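You operate a simulated robot arm through the tools that you are given. There is no shell and no other tool. Be economical: measure what you need, move in short steps, check, and stop when the job is done.

You run a simulated robot arm. Do the job below in one go: nothing can be reset, and whatever is moved stays where it is left.

JOB
Release the long mould's clamps from the ends inward, middle one last.
Fine: two stand open already; on each side the outer clamp comes off before the inner one.

Only the result counts: the job must be done as asked and must still hold three seconds after the hand-in. Knocking over, shifting, dropping, spilling or breaking anything else fails it.

ROBOT AND FRAMES
A 6-joint arm with a two-finger parallel gripper on a trunk, on a base that drives. Base frame: it is fixed to the floor where the robot stands at the start and does not move with it; the origin is under the middle of the robot, x ahead of it, y to its left, z up. Lengths are in mm, angles in degrees, forces in N, time in s.
With the tool pointing down near the work surface it reaches from about 100 to 740 mm from the robot's upright axis, wherever it stands. Its first joint turns from -166.0 to 166.0 degrees. Places, roughly: fifth clamp of the long mould [800, -100, 1100]; first clamp of the long mould [900, -600, 1100]; fourth clamp of the long mould [900, -300, 1100]; second clamp of the long mould [900, -500, 1100]; seventh clamp of the long mould [600, 0, 1100]; sixth clamp of the long mould [800, 0, 1100]; sliding mould [1400, -1300, 900]; third clamp of the long mould [900, -400, 1100]; yellow lock pin [1000, -1200, 800]. Payload 3.43 kg.
Tool frame: the origin (TCP) lies between the finger pads and is the grasp point; the fingertips stand 34 mm ahead of it; z points along the fingers, y is the line along which they close. Largest opening 128 mm; finger width 24, thickness 12; the body of the gripper, 48 by 130 mm, starts 96 mm behind the TCP.
Orientation is told as [roll, pitch, yaw] about the base's x, y, z axes, in that order, counted from this pose: with the fingers straight down and closing along the base's y, the tool's x points along the base's -x, its y along +y and its z along -z.

CONTROLS
- The arm moves only by the tool send_rows. Its argument "series" is one flat list of numbers, 7 for each row, row after row: the shift along the base's x, y, z in mm, then the turn, a rotation vector about the base's x, y, z in degrees, then the gripper command, from -1 (shut) to 1 (fully open), values between in proportion. In form: [dx, dy, dz, rx, ry, rz, jaw, dx, dy, dz, rx, ry, rz, jaw, ...]. A call has 1 to 20 rows; each row is the pose to reach, as a shift and turn from the pose commanded when the call began. A row lasts 0.2 s, in which the tool goes at most 50 mm and 8.6 degrees; a call with a longer step from one row to the next is refused whole, and so is a gripper value outside its range. A pose out of reach is approached as far as the arm can. The call stops where the force on the tool passes 90 N (or 10 N more than at its start, if that is more) or the arm is blocked; 0.2 s more then pass. Each finger travels about 45 mm/s and halts on what it meets, pressing with about 31 N; the grip force reading is that of the motor and also rises with nothing between the fingers. The clock runs only during rows and for 0.2 s after the last one: add rows that repeat a pose to give the fingers time. The reply holds the time, the measured pose of the TCP, the force on the tool along the base axes, the opening and the grip force, in the units named above and with some noise, with the torque about the TCP (base axes, N m) and any sound that the robot's microphone picked up.
- Cameras (640 x 400 px; columns grow to the right, rows downward): "scene" is now at [25.6, 109.7, 1524.7]; the picture's right is [-0.42, -0.91, 0.00], its down [-0.50, 0.23, -0.83] and it looks along [0.76, -0.35, -0.55] (base axes); focal length 250 px, centre (320, 200). "wrist" rides on the gripper at [76, -11, -160] in the tool frame; the picture's right is [0.15, 0.99, 0.00], its down [-0.88, 0.13, -0.46] and it looks along [-0.45, 0.07, 0.89] (tool axes); focal length 234 px, centre (320, 200). There is no depth. A picture from a camera that has moved, and an enlarged one, comes with that camera's place and axes in the base frame and with its lens.
- capture(camera): a new picture of that camera. The clock stands still meanwhile.
- steer(legs): drives the robot by 1 to 6 legs, each [ahead, turn to the left] in mm and degrees, along the robot's own axes; the way and the turn of a leg run together, so that a leg with both is an arc; at most 1500 mm and 180 degrees a leg. The arm and the cameras ride along, it lands a little off, and it stops where it bumps. It gives what a move gives.
- turn_head(pan, tilt): turns the head with the scene camera to pan (to the left, within 155 degrees either way) and tilt (down, from -29 to 69), counted from straight ahead of the robot. It gives what a move gives.
- enlarge(camera, box): a new picture of the part [left, top, right, bottom] of that camera's present view, enlarged. The clock stands still meanwhile.
- finish_job(): hands the job in; it is judged then, once.

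Work in short steps. Places have to be worked out from the pictures, the camera data and where the tool is seen: move nearer, look again, correct. Check each grasp and each placing, and mend what went wrong. You have 120 turns and 78 pictures in all, those below and enlarged ones among them. Open the gripper and draw the arm clear of the work before you hand the job in, unless the task says otherwise; then end with one line.

The tools are called after "Emit:" as name(argument=value, ...) on one line, values as JSON. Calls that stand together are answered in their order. send_rows: Moves the arm, as the interface text tells. Its arguments: {"type":"object","properties":{"series":{"type":"array"}},"required":["series"]} The other tools are called the same way: steer (legs) drives the base; turn_head (pan, tilt) turns the head that bears the scene camera; capture (camera) takes a picture; enlarge (camera, box) takes an enlarged picture of a part of a camera's view; finish_job () hands the job in.

At the start:

```text
time_s: 0.0
position: [380.9, 19.9, 1276.5]
tcp_rot: [0.1, 0.0, -0.3]
contact_force: [0.6, -0.3, -0.8]
torque: [0.02, 0.0, -0.04]
width: 127.9
gripper_force: 0.1
robot x, y, heading: [-0.2, -8.5, -0.1]
head pan, tilt: [-24.5, 33.7]
```

scene: 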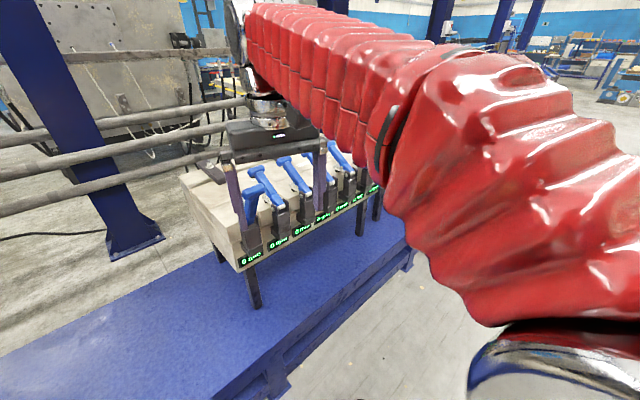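
wrist: 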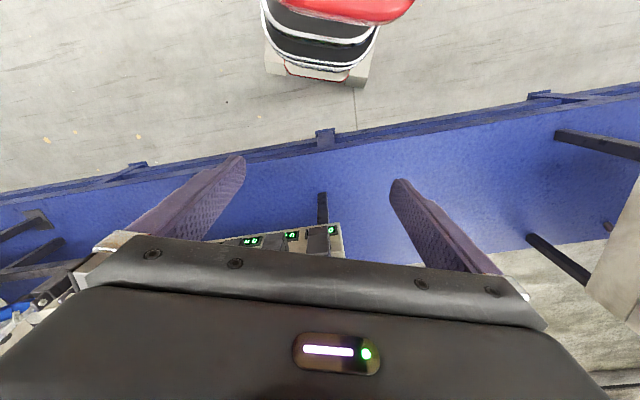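

The long mould's clamps are partly hidden by the arm, so I enlarge that region to read the labels and lever states.

Emit:
enlarge(camera="scene", box=[180, 120, 400, 280])

```text
2.50 times, centred on (290, 200) of scene
camera zoom: at [25.6, 109.7, 1524.7], right [-0.42, -0.91, 0.0], down [-0.5, 0.23, -0.83], along [0.76, -0.35, -0.55], focal length 625 px, centre (395, 200)
```

zoom: 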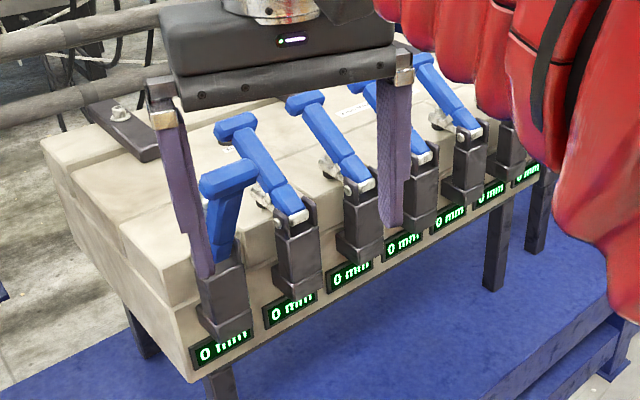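

The nearest clamp (seventh, left) stands upright, i.e. open; the far end is hidden. I raise the arm and swing it left to clear the view.

Emit:
send_rows(series=[0, 0, 40, 0, 0, 0, 1, 0, 0, 80, 0, 0, 0, 1, -10, 45, 90, 0, 0, 0, 1, -20, 90, 90, 0, 0, 0, 1, -30, 135, 90, 0, 0, 0, 1, -40, 180, 90, 0, 0, 0, 1, -55, 225, 90, 0, 0, 0, 1, -70, 270, 90, 0, 0, 0, 1, -90, 310, 90, 0, 0, 0, 1, -110, 350, 90, 0, 0, 0, 1])

Emit:
turn_head(pan=-28, tilt=30)

Emit:
capture(camera="scene")

```text
time_s: 2.2
position: [269.0, 369.9, 1361.5]
tcp_rot: [0.1, -0.2, -0.2]
contact_force: [0.2, -0.8, 0.1]
torque: [0.04, -0.02, 0.01]
width: 128.2
gripper_force: 0.1
robot x, y, heading: [3.4, -8.6, 0.2]
head pan, tilt: [-24.5, 33.7]
```

```text
time_s: 2.8
position: [267.3, 369.8, 1361.5]
tcp_rot: [0.2, -0.1, -0.2]
contact_force: [0.2, -0.7, 0.2]
torque: [0.03, -0.01, -0.01]
width: 127.9
gripper_force: 0.1
robot x, y, heading: [0.9, -14.6, 0.0]
head pan, tilt: [-28.0, 30.0]
```

```text
74 pictures are left
camera scene: at [24.7, 104.1, 1530.4], right [-0.47, -0.88, 0.0], down [-0.44, 0.23, -0.87], along [0.76, -0.41, -0.5], focal length 250 px, centre (320, 200)
```

scene: 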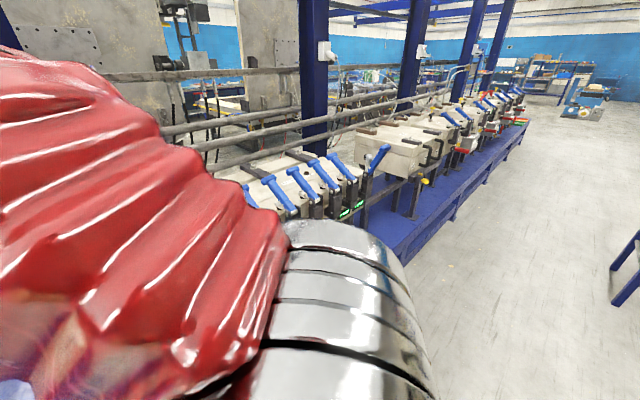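

The far end shows now; I enlarge it to confirm which clamps are open there.

Emit:
enlarge(camera="scene", box=[230, 120, 430, 245])

```text
3.20 times, centred on (330, 182) of scene
camera zoom: at [24.7, 104.1, 1530.4], right [-0.47, -0.88, 0.0], down [-0.44, 0.23, -0.87], along [0.76, -0.41, -0.5], focal length 799 px, centre (288, 256)
```

zoom: 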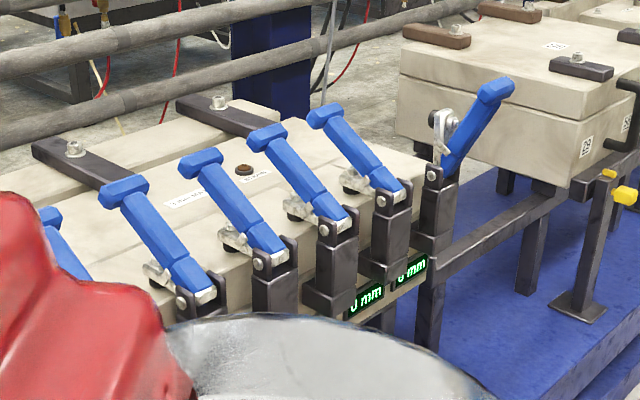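

Clamps 7 and 1 (the ends) are open; 2–6 remain closed, handles leaning over the mould. The clamp line runs roughly from (560,66) to (790,-535), so I drive parallel to it about 460 mm to stand opposite the middle.

Emit:
steer(legs=[[0, -69], [460, 0], [0, 48]])

Emit:
turn_head(pan=0, tilt=40)

Emit:
capture(camera="scene")

Emit:
capture(camera="wrist")

```text
time_s: 13.7
position: [552.9, -163.8, 1360.4]
tcp_rot: [0.4, -0.3, -20.2]
contact_force: [0.0, 0.5, 0.2]
torque: [-0.01, 0.02, 0.0]
width: 128.0
gripper_force: 0.2
robot x, y, heading: [167.9, -442.1, -19.9]
head pan, tilt: [-28.0, 30.0]
```

```text
time_s: 14.6
position: [552.4, -163.7, 1361.8]
tcp_rot: [0.4, -0.3, -20.2]
contact_force: [0.4, 0.7, -0.7]
torque: [-0.02, -0.04, -0.01]
width: 127.7
gripper_force: 0.0
robot x, y, heading: [171.1, -442.8, -19.8]
head pan, tilt: [0.0, 40.0]
```

```text
72 pictures are left
camera scene: at [247.4, -301.2, 1515.1], right [-0.34, -0.94, 0.0], down [-0.6, 0.22, -0.77], along [0.72, -0.26, -0.64], focal length 250 px, centre (320, 200)
```

scene: 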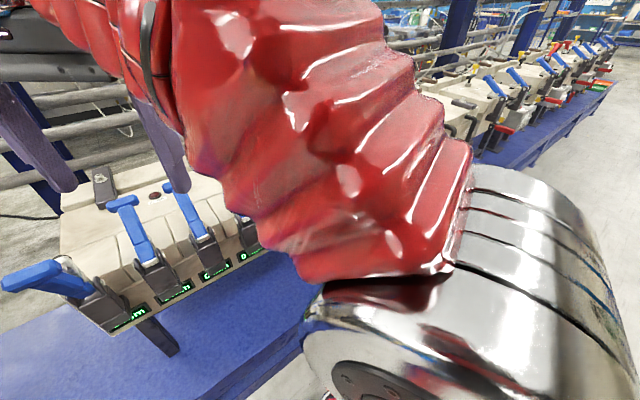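

```text
71 pictures are left
camera wrist: at [474.9, -148.5, 1520.3], right [0.2, 0.98, 0.01], down [0.87, -0.18, 0.46], along [0.45, -0.09, -0.89], focal length 234 px, centre (320, 200)
```

wrist: 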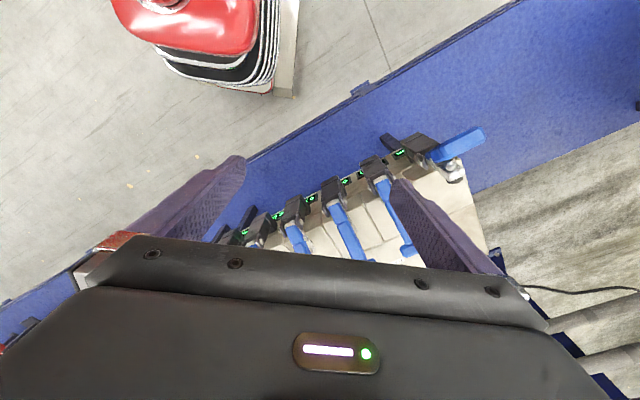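

I triangulated clamp 7's pivot near (640,32,1085) with its handle leaning out toward the robot. The mould faces heading ~+21°, so I turn that way and drive 120 mm closer, then look.

Emit:
steer(legs=[[0, 41], [120, 0]])

Emit:
capture(camera="scene")

```text
time_s: 18.8
position: [390.4, 62.8, 1361.3]
tcp_rot: [0.7, -0.4, 20.7]
contact_force: [0.3, 0.3, -0.3]
torque: [0.0, 0.0, -0.02]
width: 127.8
gripper_force: 0.0
robot x, y, heading: [284.6, -402.6, 21.0]
head pan, tilt: [0.0, 40.0]
```

```text
70 pictures are left
camera scene: at [253.1, -249.8, 1515.1], right [0.36, -0.93, 0.0], down [-0.6, -0.23, -0.77], along [0.71, 0.28, -0.64], focal length 250 px, centre (320, 200)
```

scene: 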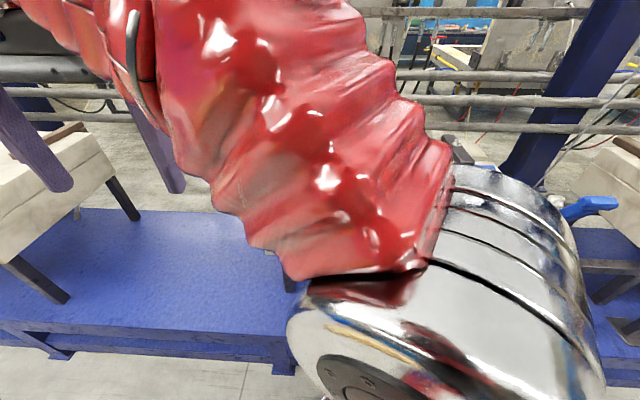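

The arm hides the row from the head, so I move the tool above the middle of the row (high) and use the wrist camera.

Emit:
send_rows(series=[31, -30, 10, 0, 0, 0, 1, 62, -61, 20, 0, 0, 0, 1, 94, -92, 30, 0, 0, 0, 1, 125, -122, 40, 0, 0, 0, 1, 156, -152, 40, 0, 0, 0, 1, 187, -183, 40, 0, 0, 0, 1, 218, -213, 40, 0, 0, 0, 1, 250, -244, 40, 0, 0, 0, 1, 281, -275, 40, 0, 0, 0, 1, 312, -305, 40, 0, 0, 0, 1])

Emit:
capture(camera="wrist")

Emit:
capture(camera="scene")

```text
time_s: 20.9
position: [697.0, -244.3, 1371.4]
tcp_rot: [0.5, -0.7, 20.8]
contact_force: [-0.5, -0.9, -1.0]
torque: [0.01, -0.01, 0.01]
width: 127.9
gripper_force: 0.1
out of reach, approached as far as the arm can: row 2, 3, 4, 5, 6, 7, 8, 9, 10
robot x, y, heading: [284.4, -407.7, 20.9]
head pan, tilt: [0.0, 40.0]
```

```text
69 pictures are left
camera wrist: at [628.3, -284.0, 1530.5], right [-0.49, 0.87, 0.01], down [0.77, 0.43, 0.47], along [0.4, 0.23, -0.88], focal length 234 px, centre (320, 200)
```

wrist: 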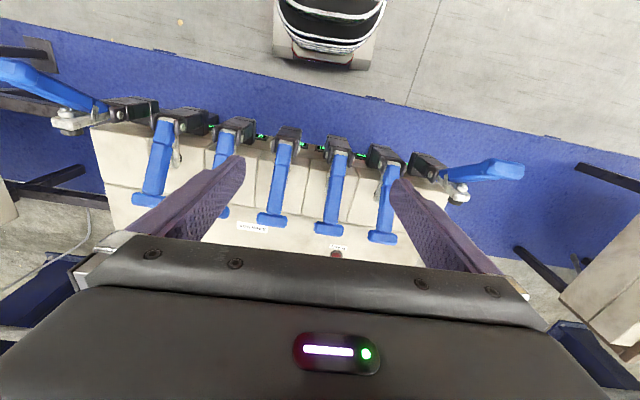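

```text
68 pictures are left
camera scene: at [253.1, -250.0, 1515.1], right [0.36, -0.93, 0.0], down [-0.6, -0.23, -0.77], along [0.71, 0.28, -0.64], focal length 250 px, centre (320, 200)
```

scene: 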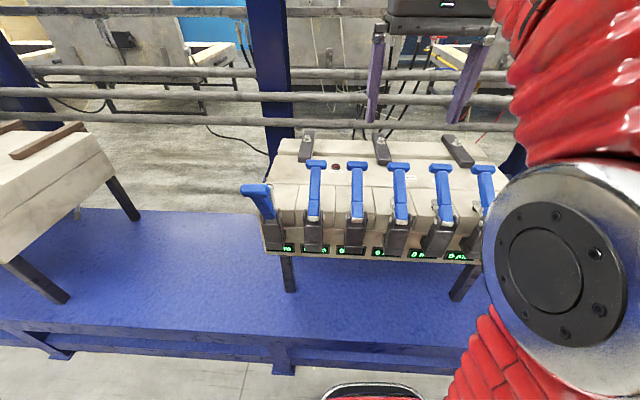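

Both views agree: 1 and 7 open, 2–6 closed. Clamp 6's T-shaped handle head is near (830,-13,1123); I plan to grip a T-head by its ends from above and swing it in an arc. First I hover above clamp 6's head and look.

Emit:
send_rows(series=[22, 38, -18, 0, 0, 0, 1, 43, 76, -37, 0, 0, 0, 1, 65, 115, -55, 0, 0, 0, 1, 87, 153, -73, 0, 0, 0, 1, 108, 191, -92, 0, 0, 0, 1, 130, 230, -111, 0, 0, 0, 1])

Emit:
capture(camera="wrist")

Emit:
capture(camera="scene")

```text
time_s: 22.4
position: [816.1, -21.4, 1256.2]
tcp_rot: [0.7, -0.4, 20.9]
contact_force: [-0.7, 0.0, 0.3]
torque: [-0.01, -0.04, 0.02]
width: 128.2
gripper_force: 0.1
out of reach, approached as far as the arm can: row 6
robot x, y, heading: [286.3, -405.0, 21.3]
head pan, tilt: [0.0, 40.0]
```

```text
67 pictures are left
camera wrist: at [747.6, -60.7, 1414.0], right [-0.49, 0.87, 0.01], down [0.78, 0.43, 0.47], along [0.4, 0.23, -0.89], focal length 234 px, centre (320, 200)
```

wrist: 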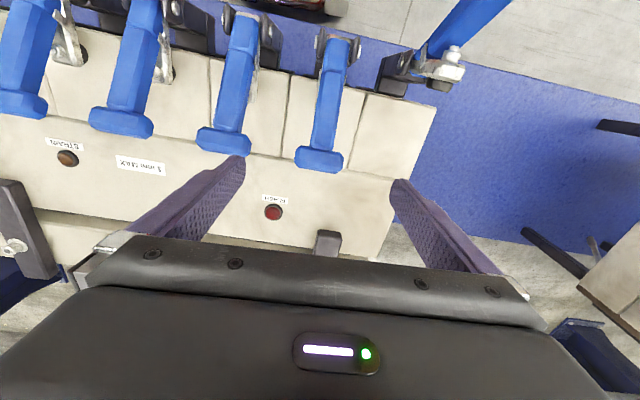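

```text
66 pictures are left
camera scene: at [253.2, -249.8, 1515.1], right [0.36, -0.93, 0.0], down [-0.6, -0.23, -0.77], along [0.71, 0.28, -0.64], focal length 250 px, centre (320, 200)
```

scene: 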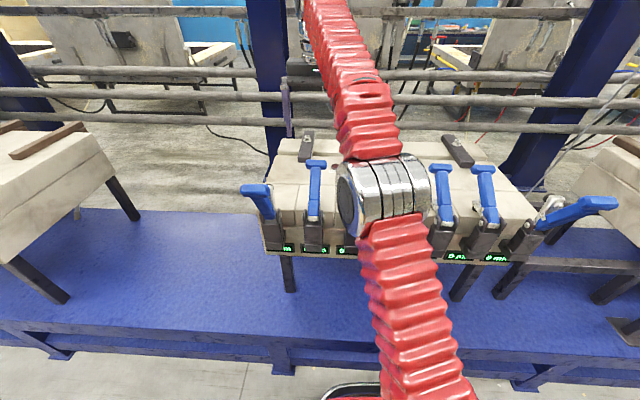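

Triangulating two wrist pictures puts head 6 at ~(830,-14,1119), head width ~60 mm. I narrow the jaw to ~95 mm and descend above it.

Emit:
send_rows(series=[0, 0, -20, 0, 0, 0, 0.48, 4, 2, -45, 0, 0, 0, 0.48, 9, 4, -65, 0, 0, 0, 0.48, 14, 6, -80, 0, 0, 0, 0.48])

Emit:
capture(camera="wrist")

```text
time_s: 23.4
position: [831.6, -14.1, 1174.1]
tcp_rot: [0.6, -0.4, 20.7]
contact_force: [-0.3, 0.5, -0.2]
torque: [0.01, 0.0, 0.03]
width: 94.6
gripper_force: 0.0
robot x, y, heading: [282.5, -404.2, 21.4]
head pan, tilt: [0.0, 40.0]
```

```text
65 pictures are left
camera wrist: at [762.8, -54.3, 1333.0], right [-0.49, 0.87, 0.01], down [0.78, 0.43, 0.46], along [0.4, 0.23, -0.89], focal length 234 px, centre (320, 200)
```

wrist: 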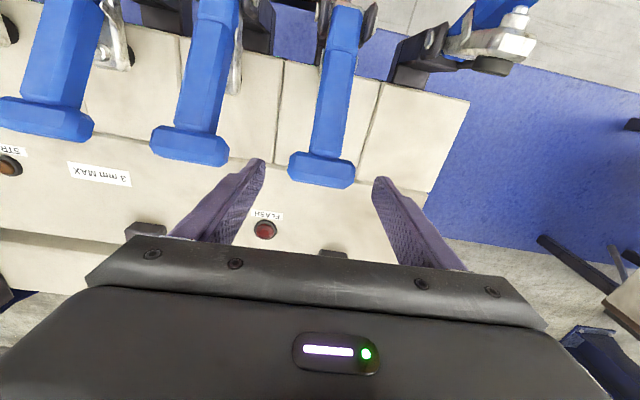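

Head 6 is centred between the fingers. I descend 38 mm and close on it.

Emit:
send_rows(series=[0, 0, -20, 0, 0, 0, 0.48, 0, 0, -38, 0, 0, 0, 0.48, 0, 0, -38, 0, 0, 0, 0.2, 0, 0, -38, 0, 0, 0, -0.1, 0, 0, -38, 0, 0, 0, -0.3, 0, 0, -38, 0, 0, 0, -0.5, 0, 0, -38, 0, 0, 0, -0.5])

Emit:
capture(camera="wrist")

```text
time_s: 24.9
position: [830.9, -13.7, 1136.7]
tcp_rot: [0.7, -0.3, 20.7]
contact_force: [-4.2, 20.9, -1.4]
torque: [-0.06, -0.06, -0.83]
width: 62.6
gripper_force: 45.1
robot x, y, heading: [285.4, -407.5, 21.1]
head pan, tilt: [0.0, 40.0]
```

```text
64 pictures are left
camera wrist: at [761.9, -53.2, 1294.4], right [-0.49, 0.87, 0.01], down [0.78, 0.43, 0.46], along [0.4, 0.23, -0.89], focal length 234 px, centre (320, 200)
```

wrist: 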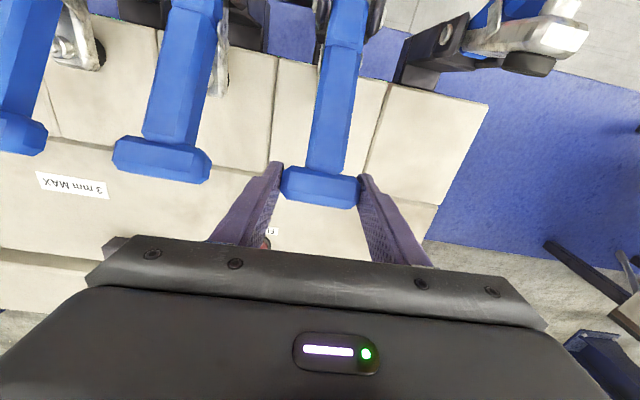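

Head 6 is gripped (62.6 mm, 45 N). With the pivot ~136 mm toward the robot and ~70 mm lower, I start the arc upward and back to about 57°.

Emit:
send_rows(series=[-6, -2, 11.5, 0, 0, 0, -0.8, -13.2, -4, 22.6, 0, 0, 0, -0.8, -21, -7, 33, 0, 0, 0, -0.8, -29.9, -10, 42.4, 0, 0, 0, -0.8, -39.5, -14, 51, 0, 0, 0, -0.8, -49.6, -17.5, 58.8, 0, 0, 0, -0.8])

Emit:
capture(camera="wrist")

Emit:
capture(camera="scene")

```text
time_s: 26.4
position: [779.1, -29.4, 1195.2]
tcp_rot: [0.7, 0.0, 20.9]
contact_force: [-26.6, 27.0, -42.1]
torque: [-0.28, -1.15, -0.78]
width: 62.6
gripper_force: 45.2
robot x, y, heading: [287.1, -407.8, 21.4]
head pan, tilt: [0.0, 40.0]
```

```text
63 pictures are left
camera wrist: at [712.1, -69.5, 1353.0], right [-0.49, 0.87, 0.01], down [0.78, 0.43, 0.46], along [0.4, 0.23, -0.89], focal length 234 px, centre (320, 200)
```

wrist: 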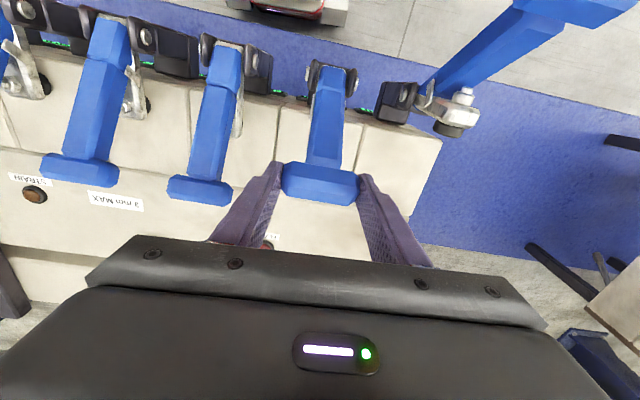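

```text
62 pictures are left
camera scene: at [253.2, -248.3, 1514.9], right [0.36, -0.93, 0.0], down [-0.6, -0.23, -0.77], along [0.71, 0.28, -0.64], focal length 250 px, centre (320, 200)
```

scene: 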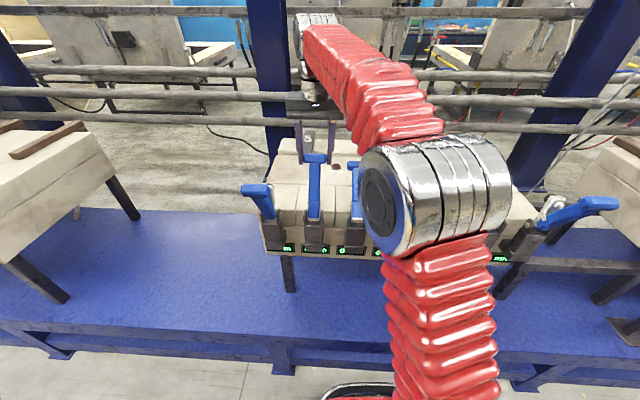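

The handle is following, but readings show I pull radially outward (~44 N), so the true radius is smaller. I continue with a lower arc and a slight shift to +y to relieve the side load.

Emit:
send_rows(series=[-5, 1, -3, 0, 0, 0, -0.8, -12, -1.5, 0, 0, 0, 0, -0.8, -22, -5, 3, 0, 0, 0, -0.8, -34, -9.5, 6, 0, 0, 0, -0.8, -46, -14, 8, 0, 0, 0, -0.8, -58, -18.5, 9, 0, 0, 0, -0.8, -70, -23, 9, 0, 0, 0, -0.8])

Emit:
capture(camera="wrist")

```text
time_s: 27.9
position: [708.3, -53.0, 1206.7]
tcp_rot: [0.9, -0.6, 21.0]
contact_force: [-8.2, 44.9, 31.6]
torque: [0.14, -1.06, -0.46]
width: 63.3
gripper_force: 45.2
robot x, y, heading: [285.7, -407.7, 21.0]
head pan, tilt: [0.0, 40.0]
```

```text
61 pictures are left
camera wrist: at [640.0, -93.8, 1365.4], right [-0.49, 0.87, 0.01], down [0.77, 0.43, 0.47], along [0.4, 0.24, -0.88], focal length 234 px, centre (320, 200)
```

wrist: 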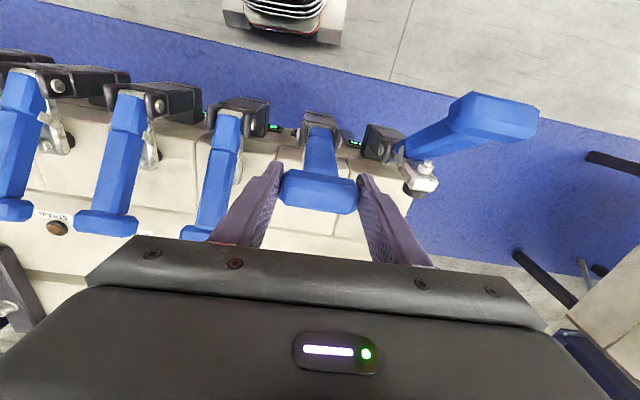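

Near vertical now; the load is upward and sideways, so I raise a few mm, shift +y, and continue over centre toward the robot.

Emit:
send_rows(series=[-2, 5, 4, 0, 0, 0, -0.8, -14, 0.5, 5, 0, 0, 0, -0.8, -26, -4, 4, 0, 0, 0, -0.8, -38, -8.5, 2, 0, 0, 0, -0.8, -50, -13, -1, 0, 0, 0, -0.8])

Emit:
capture(camera="wrist")

Emit:
capture(camera="scene")

```text
time_s: 29.1
position: [660.3, -68.4, 1202.9]
tcp_rot: [0.6, -0.2, 20.7]
contact_force: [14.9, 8.5, -31.8]
torque: [-0.97, -1.95, -0.35]
width: 62.6
gripper_force: 45.2
robot x, y, heading: [285.5, -408.5, 21.3]
head pan, tilt: [0.0, 40.0]
```

```text
60 pictures are left
camera wrist: at [592.7, -107.4, 1361.7], right [-0.49, 0.87, 0.01], down [0.78, 0.43, 0.46], along [0.4, 0.23, -0.89], focal length 234 px, centre (320, 200)
```

wrist: 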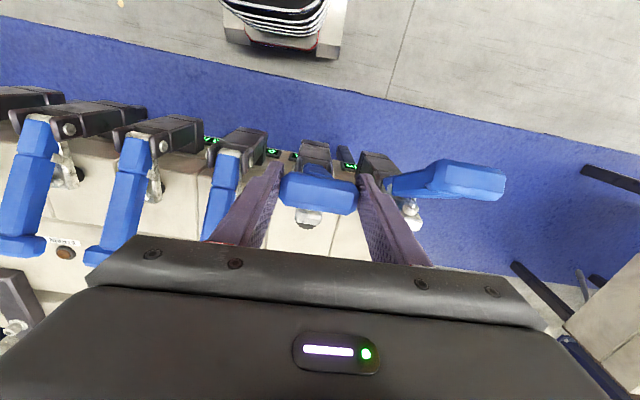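

```text
59 pictures are left
camera scene: at [254.8, -248.9, 1515.0], right [0.36, -0.93, 0.0], down [-0.6, -0.23, -0.77], along [0.71, 0.28, -0.64], focal length 250 px, centre (320, 200)
```

scene: 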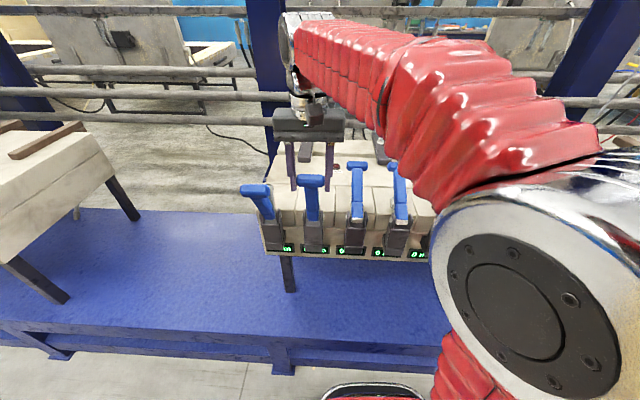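

Handle 6 is past vertical but leans less than clamp 7's; I continue another ~40 mm toward the robot and slightly down.

Emit:
send_rows(series=[-5, -2, -6, 0, 0, 0, -0.8, -16, -6, -9, 0, 0, 0, -0.8, -27, -10, -13, 0, 0, 0, -0.8, -37, -14, -18, 0, 0, 0, -0.8])

Emit:
capture(camera="scene")

```text
time_s: 30.1
position: [629.4, -79.9, 1188.3]
tcp_rot: [1.1, -1.5, 20.6]
contact_force: [49.0, 46.1, 29.6]
torque: [-0.03, -0.6, -1.62]
width: 62.8
gripper_force: 45.1
robot x, y, heading: [287.7, -402.9, 21.1]
head pan, tilt: [0.0, 40.0]
```

```text
58 pictures are left
camera scene: at [255.8, -248.1, 1515.0], right [0.36, -0.93, 0.0], down [-0.6, -0.23, -0.76], along [0.71, 0.28, -0.64], focal length 250 px, centre (320, 200)
```

scene: 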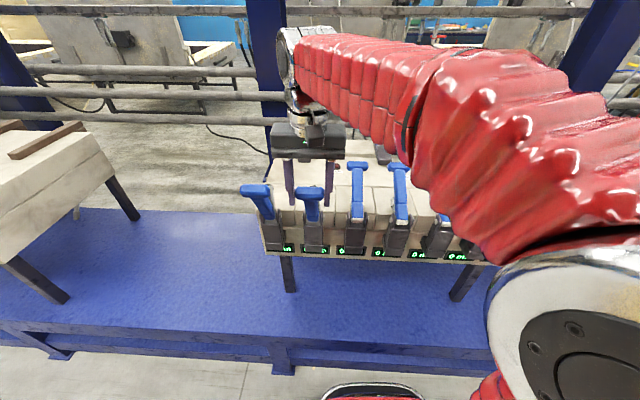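

Strong resistance along the approach (~60 N) and the lean matches clamp 7: handle 6 is at its open stop. I ease back slightly, open, and rise.

Emit:
send_rows(series=[5, 2, 0, 0, 0, 0, -0.3, 5, 2, 0, 0, 0, 0, 0.1, 5, 2, 0, 0, 0, 0, 0.4, 5, 2, 0, 0, 0, 0, 0.45, 5, 2, 30, 0, 0, 0, 0.45, 5, 2, 70, 0, 0, 0, 0.45, 5, 2, 110, 0, 0, 0, 0.45])

Emit:
enlarge(camera="scene", box=[225, 130, 545, 290])

Emit:
capture(camera="wrist")

```text
time_s: 31.8
position: [629.8, -79.9, 1293.7]
tcp_rot: [0.6, -0.2, 20.8]
contact_force: [-0.3, 0.3, 0.0]
torque: [-0.02, 0.0, 0.0]
width: 92.7
gripper_force: 0.0
robot x, y, heading: [283.6, -404.5, 21.3]
head pan, tilt: [0.0, 40.0]
```

```text
2.00 times, centred on (385, 210) of scene
camera zoom: at [253.1, -249.8, 1515.1], right [0.36, -0.93, 0.0], down [-0.6, -0.23, -0.77], along [0.71, 0.28, -0.64], focal length 500 px, centre (190, 180)
```

zoom: 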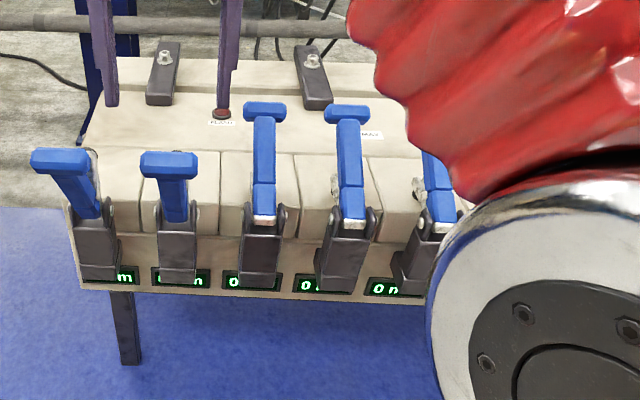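

```text
56 pictures are left
camera wrist: at [561.5, -119.5, 1453.4], right [-0.49, 0.87, 0.01], down [0.78, 0.43, 0.46], along [0.4, 0.23, -0.89], focal length 234 px, centre (320, 200)
```

wrist: 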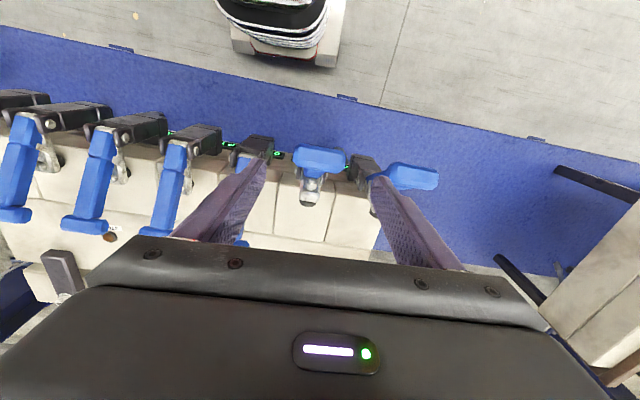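

Clamp 6 is open like clamp 7. Fitting the path gives pivot radius ~156 mm, handle from 32° to ~120°, and the mould's yaw is about 18°. To keep it even I do clamp 2 next (head estimated near (978,-474,1119)); moving above it high.

Emit:
send_rows(series=[21, -40, 0, 0, 0, -0.5, 0.48, 42, -80, 0, 0, 0, -1, 0.48, 63, -120, 0, 0, 0, -1.5, 0.48, 85, -160, 0, 0, 0, -2, 0.48, 106, -200, 0, 0, 0, -2.5, 0.48, 127, -240, 0, 0, 0, -3, 0.48, 148, -280, 0, 0, 0, -3, 0.48, 170, -320, 0, 0, 0, -3, 0.48, 203, -337, -17, 0, 0, -3, 0.48, 236, -354, -35, 0, 0, -3, 0.48, 270, -370, -54, 0, 0, -3, 0.48])

Emit:
capture(camera="wrist")

Emit:
capture(camera="scene")

```text
time_s: 34.1
position: [898.9, -454.0, 1240.1]
tcp_rot: [0.6, -0.4, 17.7]
contact_force: [-0.2, -0.6, 0.6]
torque: [0.02, -0.05, 0.01]
width: 94.9
gripper_force: 0.1
robot x, y, heading: [286.3, -404.3, 21.2]
head pan, tilt: [0.0, 40.0]
```

```text
55 pictures are left
camera wrist: at [829.2, -489.6, 1398.9], right [-0.44, 0.9, 0.01], down [0.8, 0.39, 0.46], along [0.41, 0.21, -0.89], focal length 234 px, centre (320, 200)
```

wrist: 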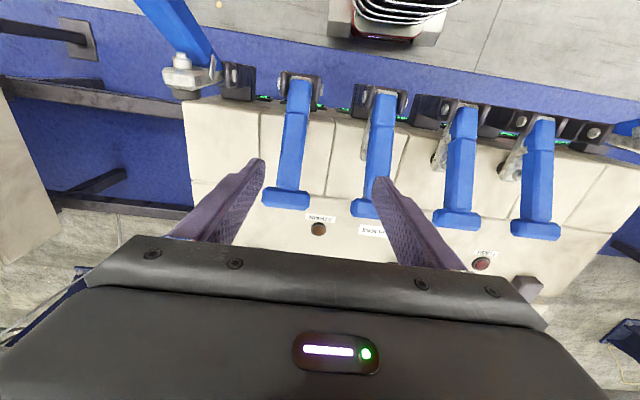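

```text
54 pictures are left
camera scene: at [253.0, -249.9, 1515.1], right [0.36, -0.93, 0.0], down [-0.6, -0.23, -0.77], along [0.71, 0.28, -0.64], focal length 250 px, centre (320, 200)
```

scene: 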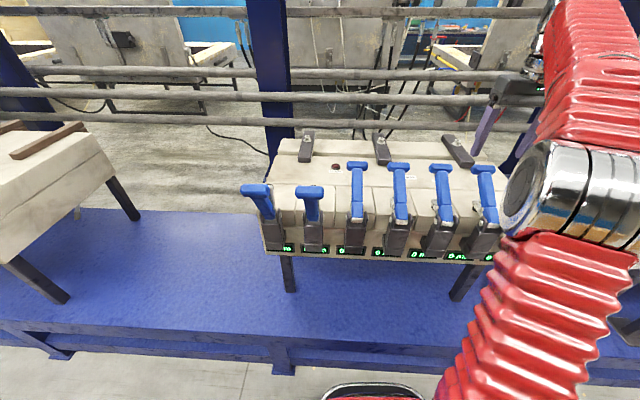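

Head 2 computes to ~(975,-467,1119). I move above it at 1174 and check.

Emit:
send_rows(series=[25, -4, -22, 0, 0, 0, 0.48, 50, -9, -44, 0, 0, 0, 0.48, 77, -13, -66, 0, 0, 0, 0.48])

Emit:
capture(camera="wrist")

```text
time_s: 35.0
position: [975.9, -463.6, 1175.6]
tcp_rot: [0.7, -0.5, 17.7]
contact_force: [-0.5, -0.7, 0.3]
torque: [0.01, -0.04, 0.01]
width: 94.7
gripper_force: 0.1
robot x, y, heading: [288.1, -406.4, 21.6]
head pan, tilt: [0.0, 40.0]
```

```text
53 pictures are left
camera wrist: at [905.5, -500.0, 1334.1], right [-0.44, 0.9, 0.01], down [0.8, 0.39, 0.46], along [0.41, 0.21, -0.89], focal length 234 px, centre (320, 200)
```

wrist: 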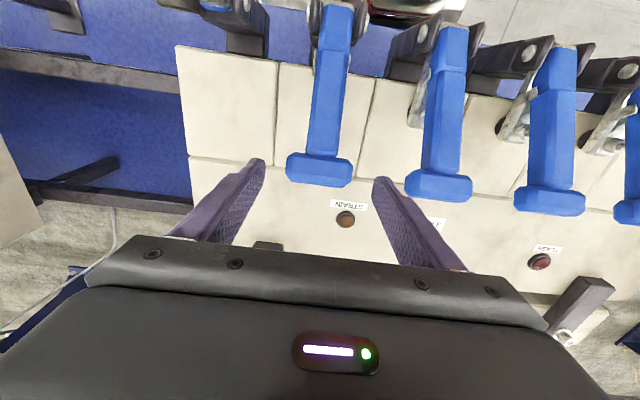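

Head 2 sits centred as for clamp 6. Descend 38 mm and grip.

Emit:
send_rows(series=[0, 0, -20, 0, 0, 0, 0.48, 0, 0, -38, 0, 0, 0, 0.48, 0, 0, -38, 0, 0, 0, 0.2, 0, 0, -38, 0, 0, 0, -0.1, 0, 0, -38, 0, 0, 0, -0.4, 0, 0, -38, 0, 0, 0, -0.8, 0, 0, -38, 0, 0, 0, -0.8])

Emit:
capture(camera="wrist")

```text
time_s: 36.5
position: [975.6, -465.2, 1138.2]
tcp_rot: [0.5, -0.4, 17.7]
contact_force: [8.4, -13.5, -0.8]
torque: [-1.54, -0.66, 0.35]
width: 61.9
gripper_force: 44.3
robot x, y, heading: [283.8, -407.0, 21.4]
head pan, tilt: [0.0, 40.0]
```

```text
52 pictures are left
camera wrist: at [905.6, -500.3, 1296.1], right [-0.44, 0.9, 0.01], down [0.8, 0.39, 0.46], along [0.41, 0.21, -0.89], focal length 234 px, centre (320, 200)
```

wrist: 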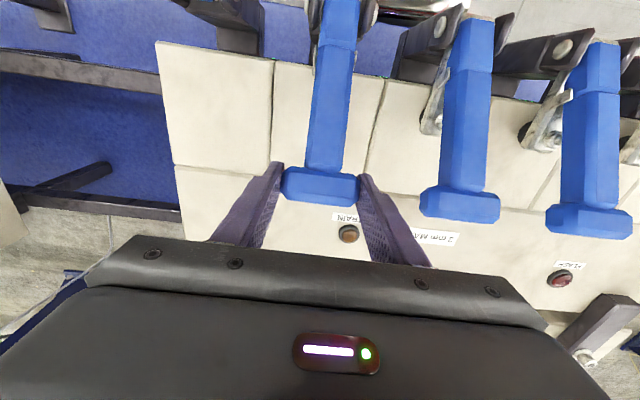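

Gripped. I follow the refined arc to about 80°, then check.

Emit:
send_rows(series=[-6, -2, 9.5, 0, 0, 0, -0.8, -12, -4.5, 17.8, 0, 0, 0, -0.8, -20.5, -7.5, 27.8, 0, 0, 0, -0.8, -30, -10.5, 37, 0, 0, 0, -0.8, -40.5, -14, 45, 0, 0, 0, -0.8, -51.4, -17, 52.5, 0, 0, 0, -0.8, -63, -21, 59, 0, 0, 0, -0.8, -75, -25, 64, 0, 0, 0, -0.8, -87, -29, 68.3, 0, 0, 0, -0.8, -100, -33, 71, 0, 0, 0, -0.8])

Emit:
capture(camera="wrist")

```text
time_s: 38.8
position: [875.4, -497.4, 1208.6]
tcp_rot: [0.8, -0.3, 17.8]
contact_force: [11.3, -11.9, -14.5]
torque: [-0.14, -1.8, 1.05]
width: 61.8
gripper_force: 45.0
robot x, y, heading: [288.0, -404.6, 21.4]
head pan, tilt: [0.0, 40.0]
```

```text
51 pictures are left
camera wrist: at [806.0, -533.3, 1367.3], right [-0.44, 0.9, 0.01], down [0.8, 0.39, 0.46], along [0.41, 0.21, -0.89], focal length 234 px, centre (320, 200)
```

wrist: 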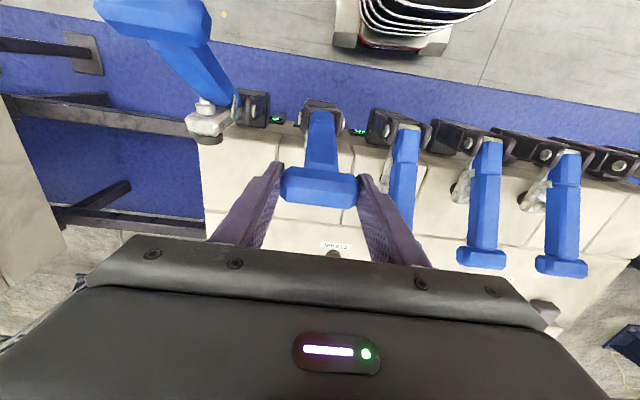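

Forces are low; the handle follows well. I continue over centre to the open stop.

Emit:
send_rows(series=[-13, -4.5, 1, 0, 0, 0, -0.8, -26, -8.5, 1.5, 0, 0, 0, -0.8, -39, -13, 1, 0, 0, 0, -0.8, -51.5, -17, -0.5, 0, 0, 0, -0.8, -64, -21, -3.5, 0, 0, 0, -0.8, -76.5, -25, -8, 0, 0, 0, -0.8, -88, -29, -13, 0, 0, 0, -0.8, -98, -32, -18, 0, 0, 0, -0.8])

Emit:
capture(camera="wrist")

```text
time_s: 40.5
position: [780.4, -528.0, 1192.0]
tcp_rot: [0.6, -0.5, 17.8]
contact_force: [18.5, -12.2, 23.3]
torque: [-0.49, -1.74, 1.36]
width: 61.9
gripper_force: 45.0
robot x, y, heading: [286.5, -404.7, 21.3]
head pan, tilt: [0.0, 40.0]
```

```text
50 pictures are left
camera wrist: at [709.4, -563.8, 1350.6], right [-0.44, 0.9, 0.01], down [0.8, 0.39, 0.47], along [0.42, 0.21, -0.88], focal length 234 px, centre (320, 200)
```

wrist: 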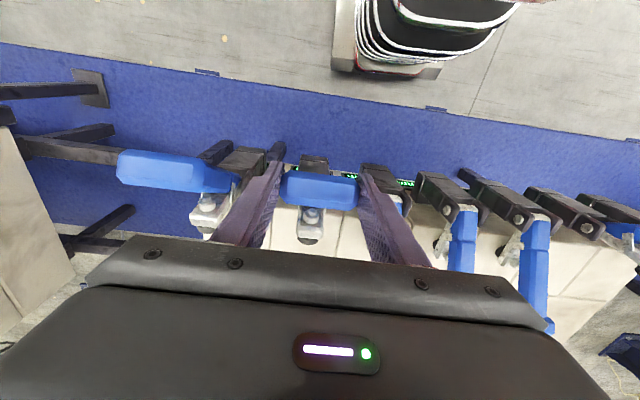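

Nearly there (force still low), so I push 10 mm further to confirm the stop.

Emit:
send_rows(series=[-5, -1.5, -2, 0, 0, 0, -0.8, -10, -3, -5, 0, 0, 0, -0.8, -10, -3, -5, 0, 0, 0, -0.8])

```text
time_s: 41.2
position: [779.7, -528.5, 1191.0]
tcp_rot: [0.0, -1.9, 17.8]
contact_force: [28.4, 4.2, -8.0]
torque: [-1.02, 0.04, -0.74]
width: 61.7
gripper_force: 44.9
robot x, y, heading: [286.6, -407.4, 21.2]
head pan, tilt: [0.0, 40.0]
stopped in row 3: the force on the tool passed its limit at 94 N (the readings are from after the stop); the commanded pose is now the measured one
```

It hit the end stop (94 N limit), so clamp 2 is fully open. Release and rise.

Emit:
send_rows(series=[3, 1, 0, 0, 0, 0, -0.3, 3, 1, 0, 0, 0, 0, 0.1, 3, 1, 0, 0, 0, 0, 0.4, 3, 1, 0, 0, 0, 0, 0.45, 3, 1, 30, 0, 0, 0, 0.45, 3, 1, 70, 0, 0, 0, 0.45, 3, 1, 105, 0, 0, 0, 0.45])

Emit:
capture(camera="wrist")

```text
time_s: 42.8
position: [779.0, -528.6, 1297.6]
tcp_rot: [0.1, -1.8, 17.7]
contact_force: [0.3, 0.2, 0.6]
torque: [0.01, 0.02, -0.01]
width: 92.8
gripper_force: 0.0
robot x, y, heading: [289.4, -407.8, 21.5]
head pan, tilt: [0.0, 40.0]
```

```text
49 pictures are left
camera wrist: at [705.0, -564.2, 1454.9], right [-0.44, 0.9, 0.0], down [0.78, 0.39, 0.48], along [0.44, 0.21, -0.88], focal length 234 px, centre (320, 200)
```

wrist: 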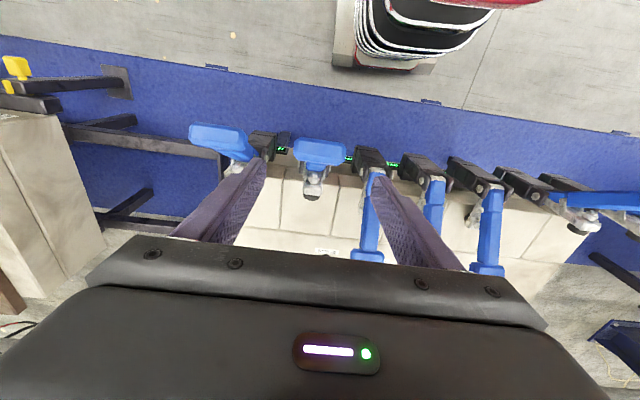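

Clamp 2 is open, as is 1. Interpolating the two grips, head 3 is at ~(939.5,-352); I go above it at 1175 and check.

Emit:
send_rows(series=[20, 22, 0, 0, 0.4, 0, 0.48, 42, 46, 0, 0, 0.8, 0, 0.48, 64, 70, -5, 0, 1.5, 0, 0.48, 86, 95, -15, 0, 1.5, 0, 0.48, 108, 119, -35, 0, 1.5, 0, 0.48, 130, 143, -60, 0, 1.5, 0, 0.48, 150, 165, -90, 0, 1.5, 0, 0.48, 160.6, 176.6, -122, 0, 1.5, 0, 0.48])

Emit:
capture(camera="wrist")

```text
time_s: 44.6
position: [939.3, -349.6, 1173.8]
tcp_rot: [0.5, -0.5, 17.8]
contact_force: [-0.1, -0.1, 0.0]
torque: [-0.02, -0.01, -0.01]
width: 94.8
gripper_force: 0.0
robot x, y, heading: [287.5, -406.3, 21.1]
head pan, tilt: [0.0, 40.0]
```

```text
48 pictures are left
camera wrist: at [869.1, -385.3, 1331.9], right [-0.44, 0.9, 0.01], down [0.8, 0.39, 0.46], along [0.41, 0.21, -0.89], focal length 234 px, centre (320, 200)
```

wrist: 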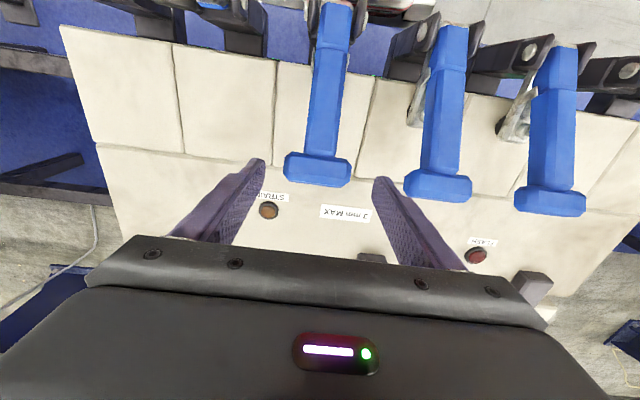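

Centred on head 3 (the first of three closed ones; 1–2 tiles lie free to its left). Descend and grip.

Emit:
send_rows(series=[0, 0, -20, 0, 0, 0, 0.48, 0, 0, -37, 0, 0, 0, 0.48, 0, 0, -37, 0, 0, 0, 0.2, 0, 0, -37, 0, 0, 0, -0.1, 0, 0, -37, 0, 0, 0, -0.4, 0, 0, -37, 0, 0, 0, -0.8, 0, 0, -37, 0, 0, 0, -0.8])

Emit:
enlarge(camera="scene", box=[225, 130, 545, 290])

```text
time_s: 46.2
position: [940.6, -351.4, 1137.9]
tcp_rot: [0.4, -0.4, 17.9]
contact_force: [2.8, -7.8, -1.7]
torque: [-1.28, -0.55, 0.19]
width: 61.7
gripper_force: 45.1
robot x, y, heading: [284.7, -406.2, 21.3]
head pan, tilt: [0.0, 40.0]
```

```text
2.00 times, centred on (385, 210) of scene
camera zoom: at [253.8, -249.9, 1515.1], right [0.36, -0.93, 0.0], down [-0.6, -0.23, -0.77], along [0.71, 0.28, -0.64], focal length 500 px, centre (190, 180)
```

zoom: 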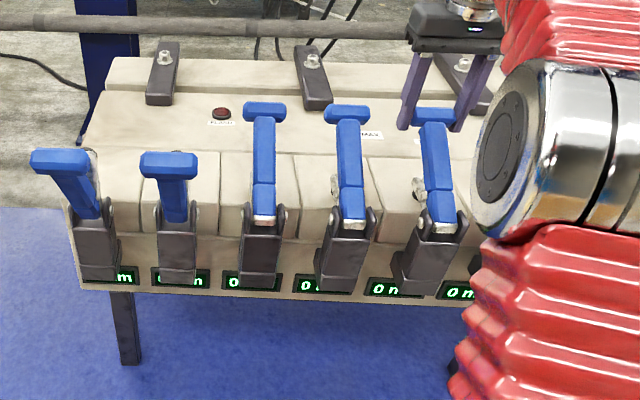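

Gripping clamp 3 (5 and 4 remain to its left, displays all 0). Same arc to 80°.

Emit:
send_rows(series=[-6, -2, 9.5, 0, 0, 0, -0.8, -12, -4.5, 17.8, 0, 0, 0, -0.8, -20.5, -7.5, 27.8, 0, 0, 0, -0.8, -30, -10.5, 37, 0, 0, 0, -0.8, -40.5, -14, 45, 0, 0, 0, -0.8, -51.4, -17, 52.5, 0, 0, 0, -0.8, -63, -21, 59, 0, 0, 0, -0.8, -75, -25, 64, 0, 0, 0, -0.8, -87, -29, 68.3, 0, 0, 0, -0.8, -100, -33, 71, 0, 0, 0, -0.8])

```text
time_s: 48.4
position: [840.2, -383.1, 1210.1]
tcp_rot: [0.6, -0.3, 17.7]
contact_force: [9.6, -2.7, -12.4]
torque: [-0.59, -2.05, 0.87]
width: 62.1
gripper_force: 45.1
robot x, y, heading: [286.4, -407.3, 21.6]
head pan, tilt: [0.0, 40.0]
```

Same readings as with clamp 2; continue over centre, ending slightly further at the stop.

Emit:
send_rows(series=[-13, -4.5, 1, 0, 0, 0, -0.8, -26, -8.5, 1.5, 0, 0, 0, -0.8, -39, -13, 1, 0, 0, 0, -0.8, -51.5, -17, -0.5, 0, 0, 0, -0.8, -64, -21, -3.5, 0, 0, 0, -0.8, -76.5, -25, -8, 0, 0, 0, -0.8, -88, -29, -13, 0, 0, 0, -0.8, -98, -32, -18, 0, 0, 0, -0.8, -102, -33.5, -20, 0, 0, 0, -0.8, -105, -34.5, -22, 0, 0, 0, -0.8])

Emit:
capture(camera="wrist")

```text
time_s: 50.6
position: [740.1, -416.0, 1192.0]
tcp_rot: [0.3, -1.5, 17.9]
contact_force: [48.6, 13.7, 48.8]
torque: [-0.86, -1.2, 0.5]
width: 61.9
gripper_force: 44.7
robot x, y, heading: [284.3, -405.2, 21.3]
head pan, tilt: [0.0, 40.0]
```

```text
46 pictures are left
camera wrist: at [666.8, -452.6, 1349.0], right [-0.44, 0.9, 0.0], down [0.79, 0.39, 0.48], along [0.43, 0.21, -0.88], focal length 234 px, centre (320, 200)
```

wrist: 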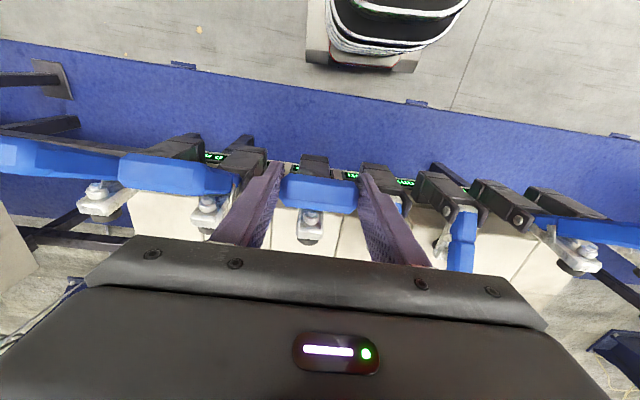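

At the open stop (~50 N back-force). Release and rise.

Emit:
send_rows(series=[5, 1.5, 0, 0, 0, 0, -0.3, 5, 1.5, 0, 0, 0, 0, 0.1, 5, 1.5, 0, 0, 0, 0, 0.4, 5, 1.5, 0, 0, 0, 0, 0.45, 5, 1.5, 30, 0, 0, 0, 0.45, 5, 1.5, 70, 0, 0, 0, 0.45, 5, 1.5, 105, 0, 0, 0, 0.45])

Emit:
capture(camera="wrist")

```text
time_s: 52.2
position: [741.7, -419.7, 1293.5]
tcp_rot: [0.6, -0.4, 17.8]
contact_force: [1.2, 1.1, -0.2]
torque: [0.04, 0.04, -0.02]
width: 92.8
gripper_force: 0.1
robot x, y, heading: [286.1, -404.8, 21.2]
head pan, tilt: [0.0, 40.0]
```

```text
45 pictures are left
camera wrist: at [671.2, -455.0, 1451.7], right [-0.44, 0.9, 0.01], down [0.8, 0.39, 0.46], along [0.41, 0.21, -0.89], focal length 234 px, centre (320, 200)
```

wrist: 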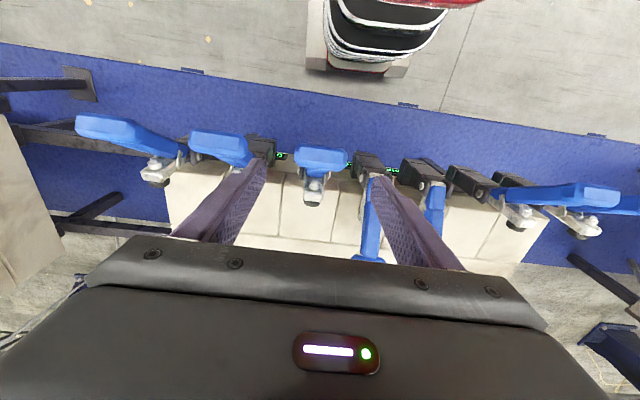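

1–3 open, 6–7 open. Next clamp 5 (before middle 4), head at ~(867,-127).

Emit:
send_rows(series=[16, 37, 0, 0, 0, 0, 0.48, 32, 74, 0, 0, 0, 0, 0.48, 48, 111, 0, 0, 0, 0, 0.48, 64, 148, 0, 0, 0, 0, 0.48, 80, 186, -5, 0, 0, 0, 0.48, 95, 222, -15, 0, 0, 0, 0.48, 110, 257, -40, 0, 0, 0, 0.48, 120, 280, -78, 0, 0, 0, 0.48, 125.5, 293, -119, 0, 0, 0, 0.48])

Emit:
capture(camera="wrist")

```text
time_s: 54.2
position: [865.7, -126.0, 1172.6]
tcp_rot: [0.5, -0.4, 17.8]
contact_force: [0.0, 0.9, 1.1]
torque: [0.02, -0.01, 0.01]
width: 94.6
gripper_force: 0.2
robot x, y, heading: [286.2, -404.9, 21.3]
head pan, tilt: [0.0, 40.0]
```

```text
44 pictures are left
camera wrist: at [794.6, -162.2, 1332.3], right [-0.44, 0.9, 0.01], down [0.8, 0.39, 0.46], along [0.41, 0.21, -0.89], focal length 234 px, centre (320, 200)
```

wrist: 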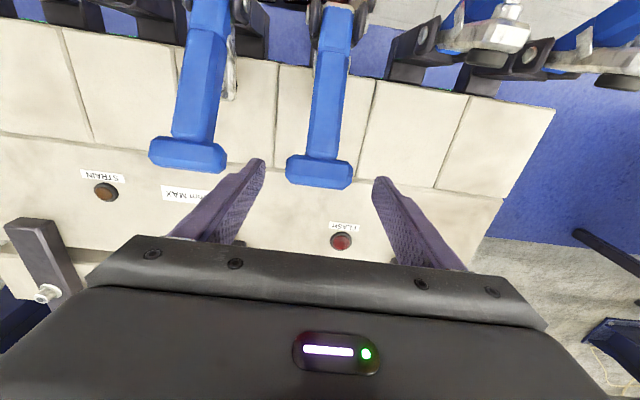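

Centred on clamp 5 (clamp 4 to its left still closed). Descend and grip.

Emit:
send_rows(series=[0, 0, -20, 0, 0, 0, 0.48, 0, 0, -36, 0, 0, 0, 0.48, 0, 0, -36, 0, 0, 0, 0.2, 0, 0, -36, 0, 0, 0, -0.1, 0, 0, -36, 0, 0, 0, -0.4, 0, 0, -36, 0, 0, 0, -0.8, 0, 0, -36, 0, 0, 0, -0.8])

```text
time_s: 55.8
position: [867.0, -126.9, 1137.7]
tcp_rot: [0.5, -0.5, 17.8]
contact_force: [5.4, -17.9, -2.4]
torque: [-1.79, -0.58, 0.14]
width: 62.0
gripper_force: 44.8
robot x, y, heading: [288.7, -406.6, 21.2]
head pan, tilt: [0.0, 40.0]
```

Gripped at 62 mm as before; run the arc to 80°.

Emit:
send_rows(series=[-6, -2.5, 9.5, 0, 0, 0, -0.8, -12, -5, 17.8, 0, 0, 0, -0.8, -20.5, -8, 27.8, 0, 0, 0, -0.8, -30, -11.5, 37, 0, 0, 0, -0.8, -40.5, -15, 45, 0, 0, 0, -0.8, -51.4, -18, 52.5, 0, 0, 0, -0.8, -63, -22, 59, 0, 0, 0, -0.8, -75, -26, 64, 0, 0, 0, -0.8, -87, -30, 68.3, 0, 0, 0, -0.8, -100, -34, 71, 0, 0, 0, -0.8])

```text
time_s: 58.0
position: [766.5, -158.1, 1209.3]
tcp_rot: [0.6, -0.4, 17.8]
contact_force: [11.7, -15.1, -12.4]
torque: [-0.24, -1.72, 1.22]
width: 61.7
gripper_force: 44.7
robot x, y, heading: [284.9, -408.4, 21.3]
head pan, tilt: [0.0, 40.0]
```

Following as expected; continue to the open stop.

Emit:
send_rows(series=[-13, -4.5, 1, 0, 0, 0, -0.8, -26, -8.5, 1.5, 0, 0, 0, -0.8, -39, -13, 1, 0, 0, 0, -0.8, -51.5, -17, -0.5, 0, 0, 0, -0.8, -64, -21, -3.5, 0, 0, 0, -0.8, -76.5, -25, -8, 0, 0, 0, -0.8, -88, -29, -13, 0, 0, 0, -0.8, -98, -32, -18, 0, 0, 0, -0.8, -102, -33.5, -20, 0, 0, 0, -0.8, -105, -34.5, -22, 0, 0, 0, -0.8])

Emit:
capture(camera="wrist")

```text
time_s: 60.2
position: [668.1, -190.8, 1190.7]
tcp_rot: [0.8, -1.7, 17.7]
contact_force: [63.1, 17.5, 47.9]
torque: [-1.14, -1.08, -0.15]
width: 62.3
gripper_force: 45.0
robot x, y, heading: [286.4, -407.8, 21.3]
head pan, tilt: [0.0, 40.0]
```

```text
43 pictures are left
camera wrist: at [593.8, -228.4, 1347.7], right [-0.44, 0.9, 0.01], down [0.79, 0.38, 0.48], along [0.43, 0.22, -0.88], focal length 234 px, centre (320, 200)
```

wrist: 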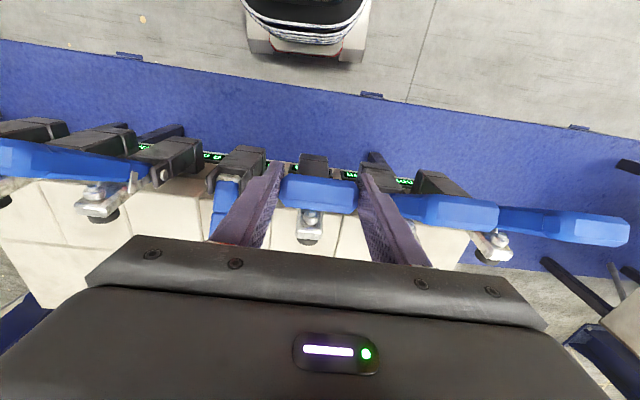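

At the stop. Release, rise, and check.

Emit:
send_rows(series=[5, 1.5, 0, 0, 0, 0, -0.3, 5, 1.5, 0, 0, 0, 0, 0.1, 5, 1.5, 0, 0, 0, 0, 0.4, 5, 1.5, 0, 0, 0, 0, 0.45, 5, 1.5, 30, 0, 0, 0, 0.45, 5, 1.5, 70, 0, 0, 0, 0.45, 5, 1.5, 105, 0, 0, 0, 0.45])

Emit:
capture(camera="wrist")

```text
time_s: 61.8
position: [665.8, -193.1, 1292.6]
tcp_rot: [0.6, -0.4, 17.8]
contact_force: [-0.6, -0.8, -0.5]
torque: [0.03, 0.01, -0.01]
width: 92.9
gripper_force: 0.1
robot x, y, heading: [286.1, -406.9, 21.4]
head pan, tilt: [0.0, 40.0]
```

```text
42 pictures are left
camera wrist: at [595.9, -228.5, 1451.0], right [-0.44, 0.9, 0.01], down [0.8, 0.39, 0.46], along [0.41, 0.21, -0.89], focal length 234 px, centre (320, 200)
```

wrist: 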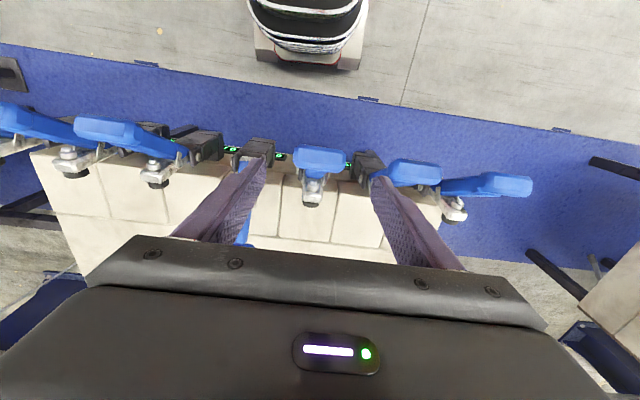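

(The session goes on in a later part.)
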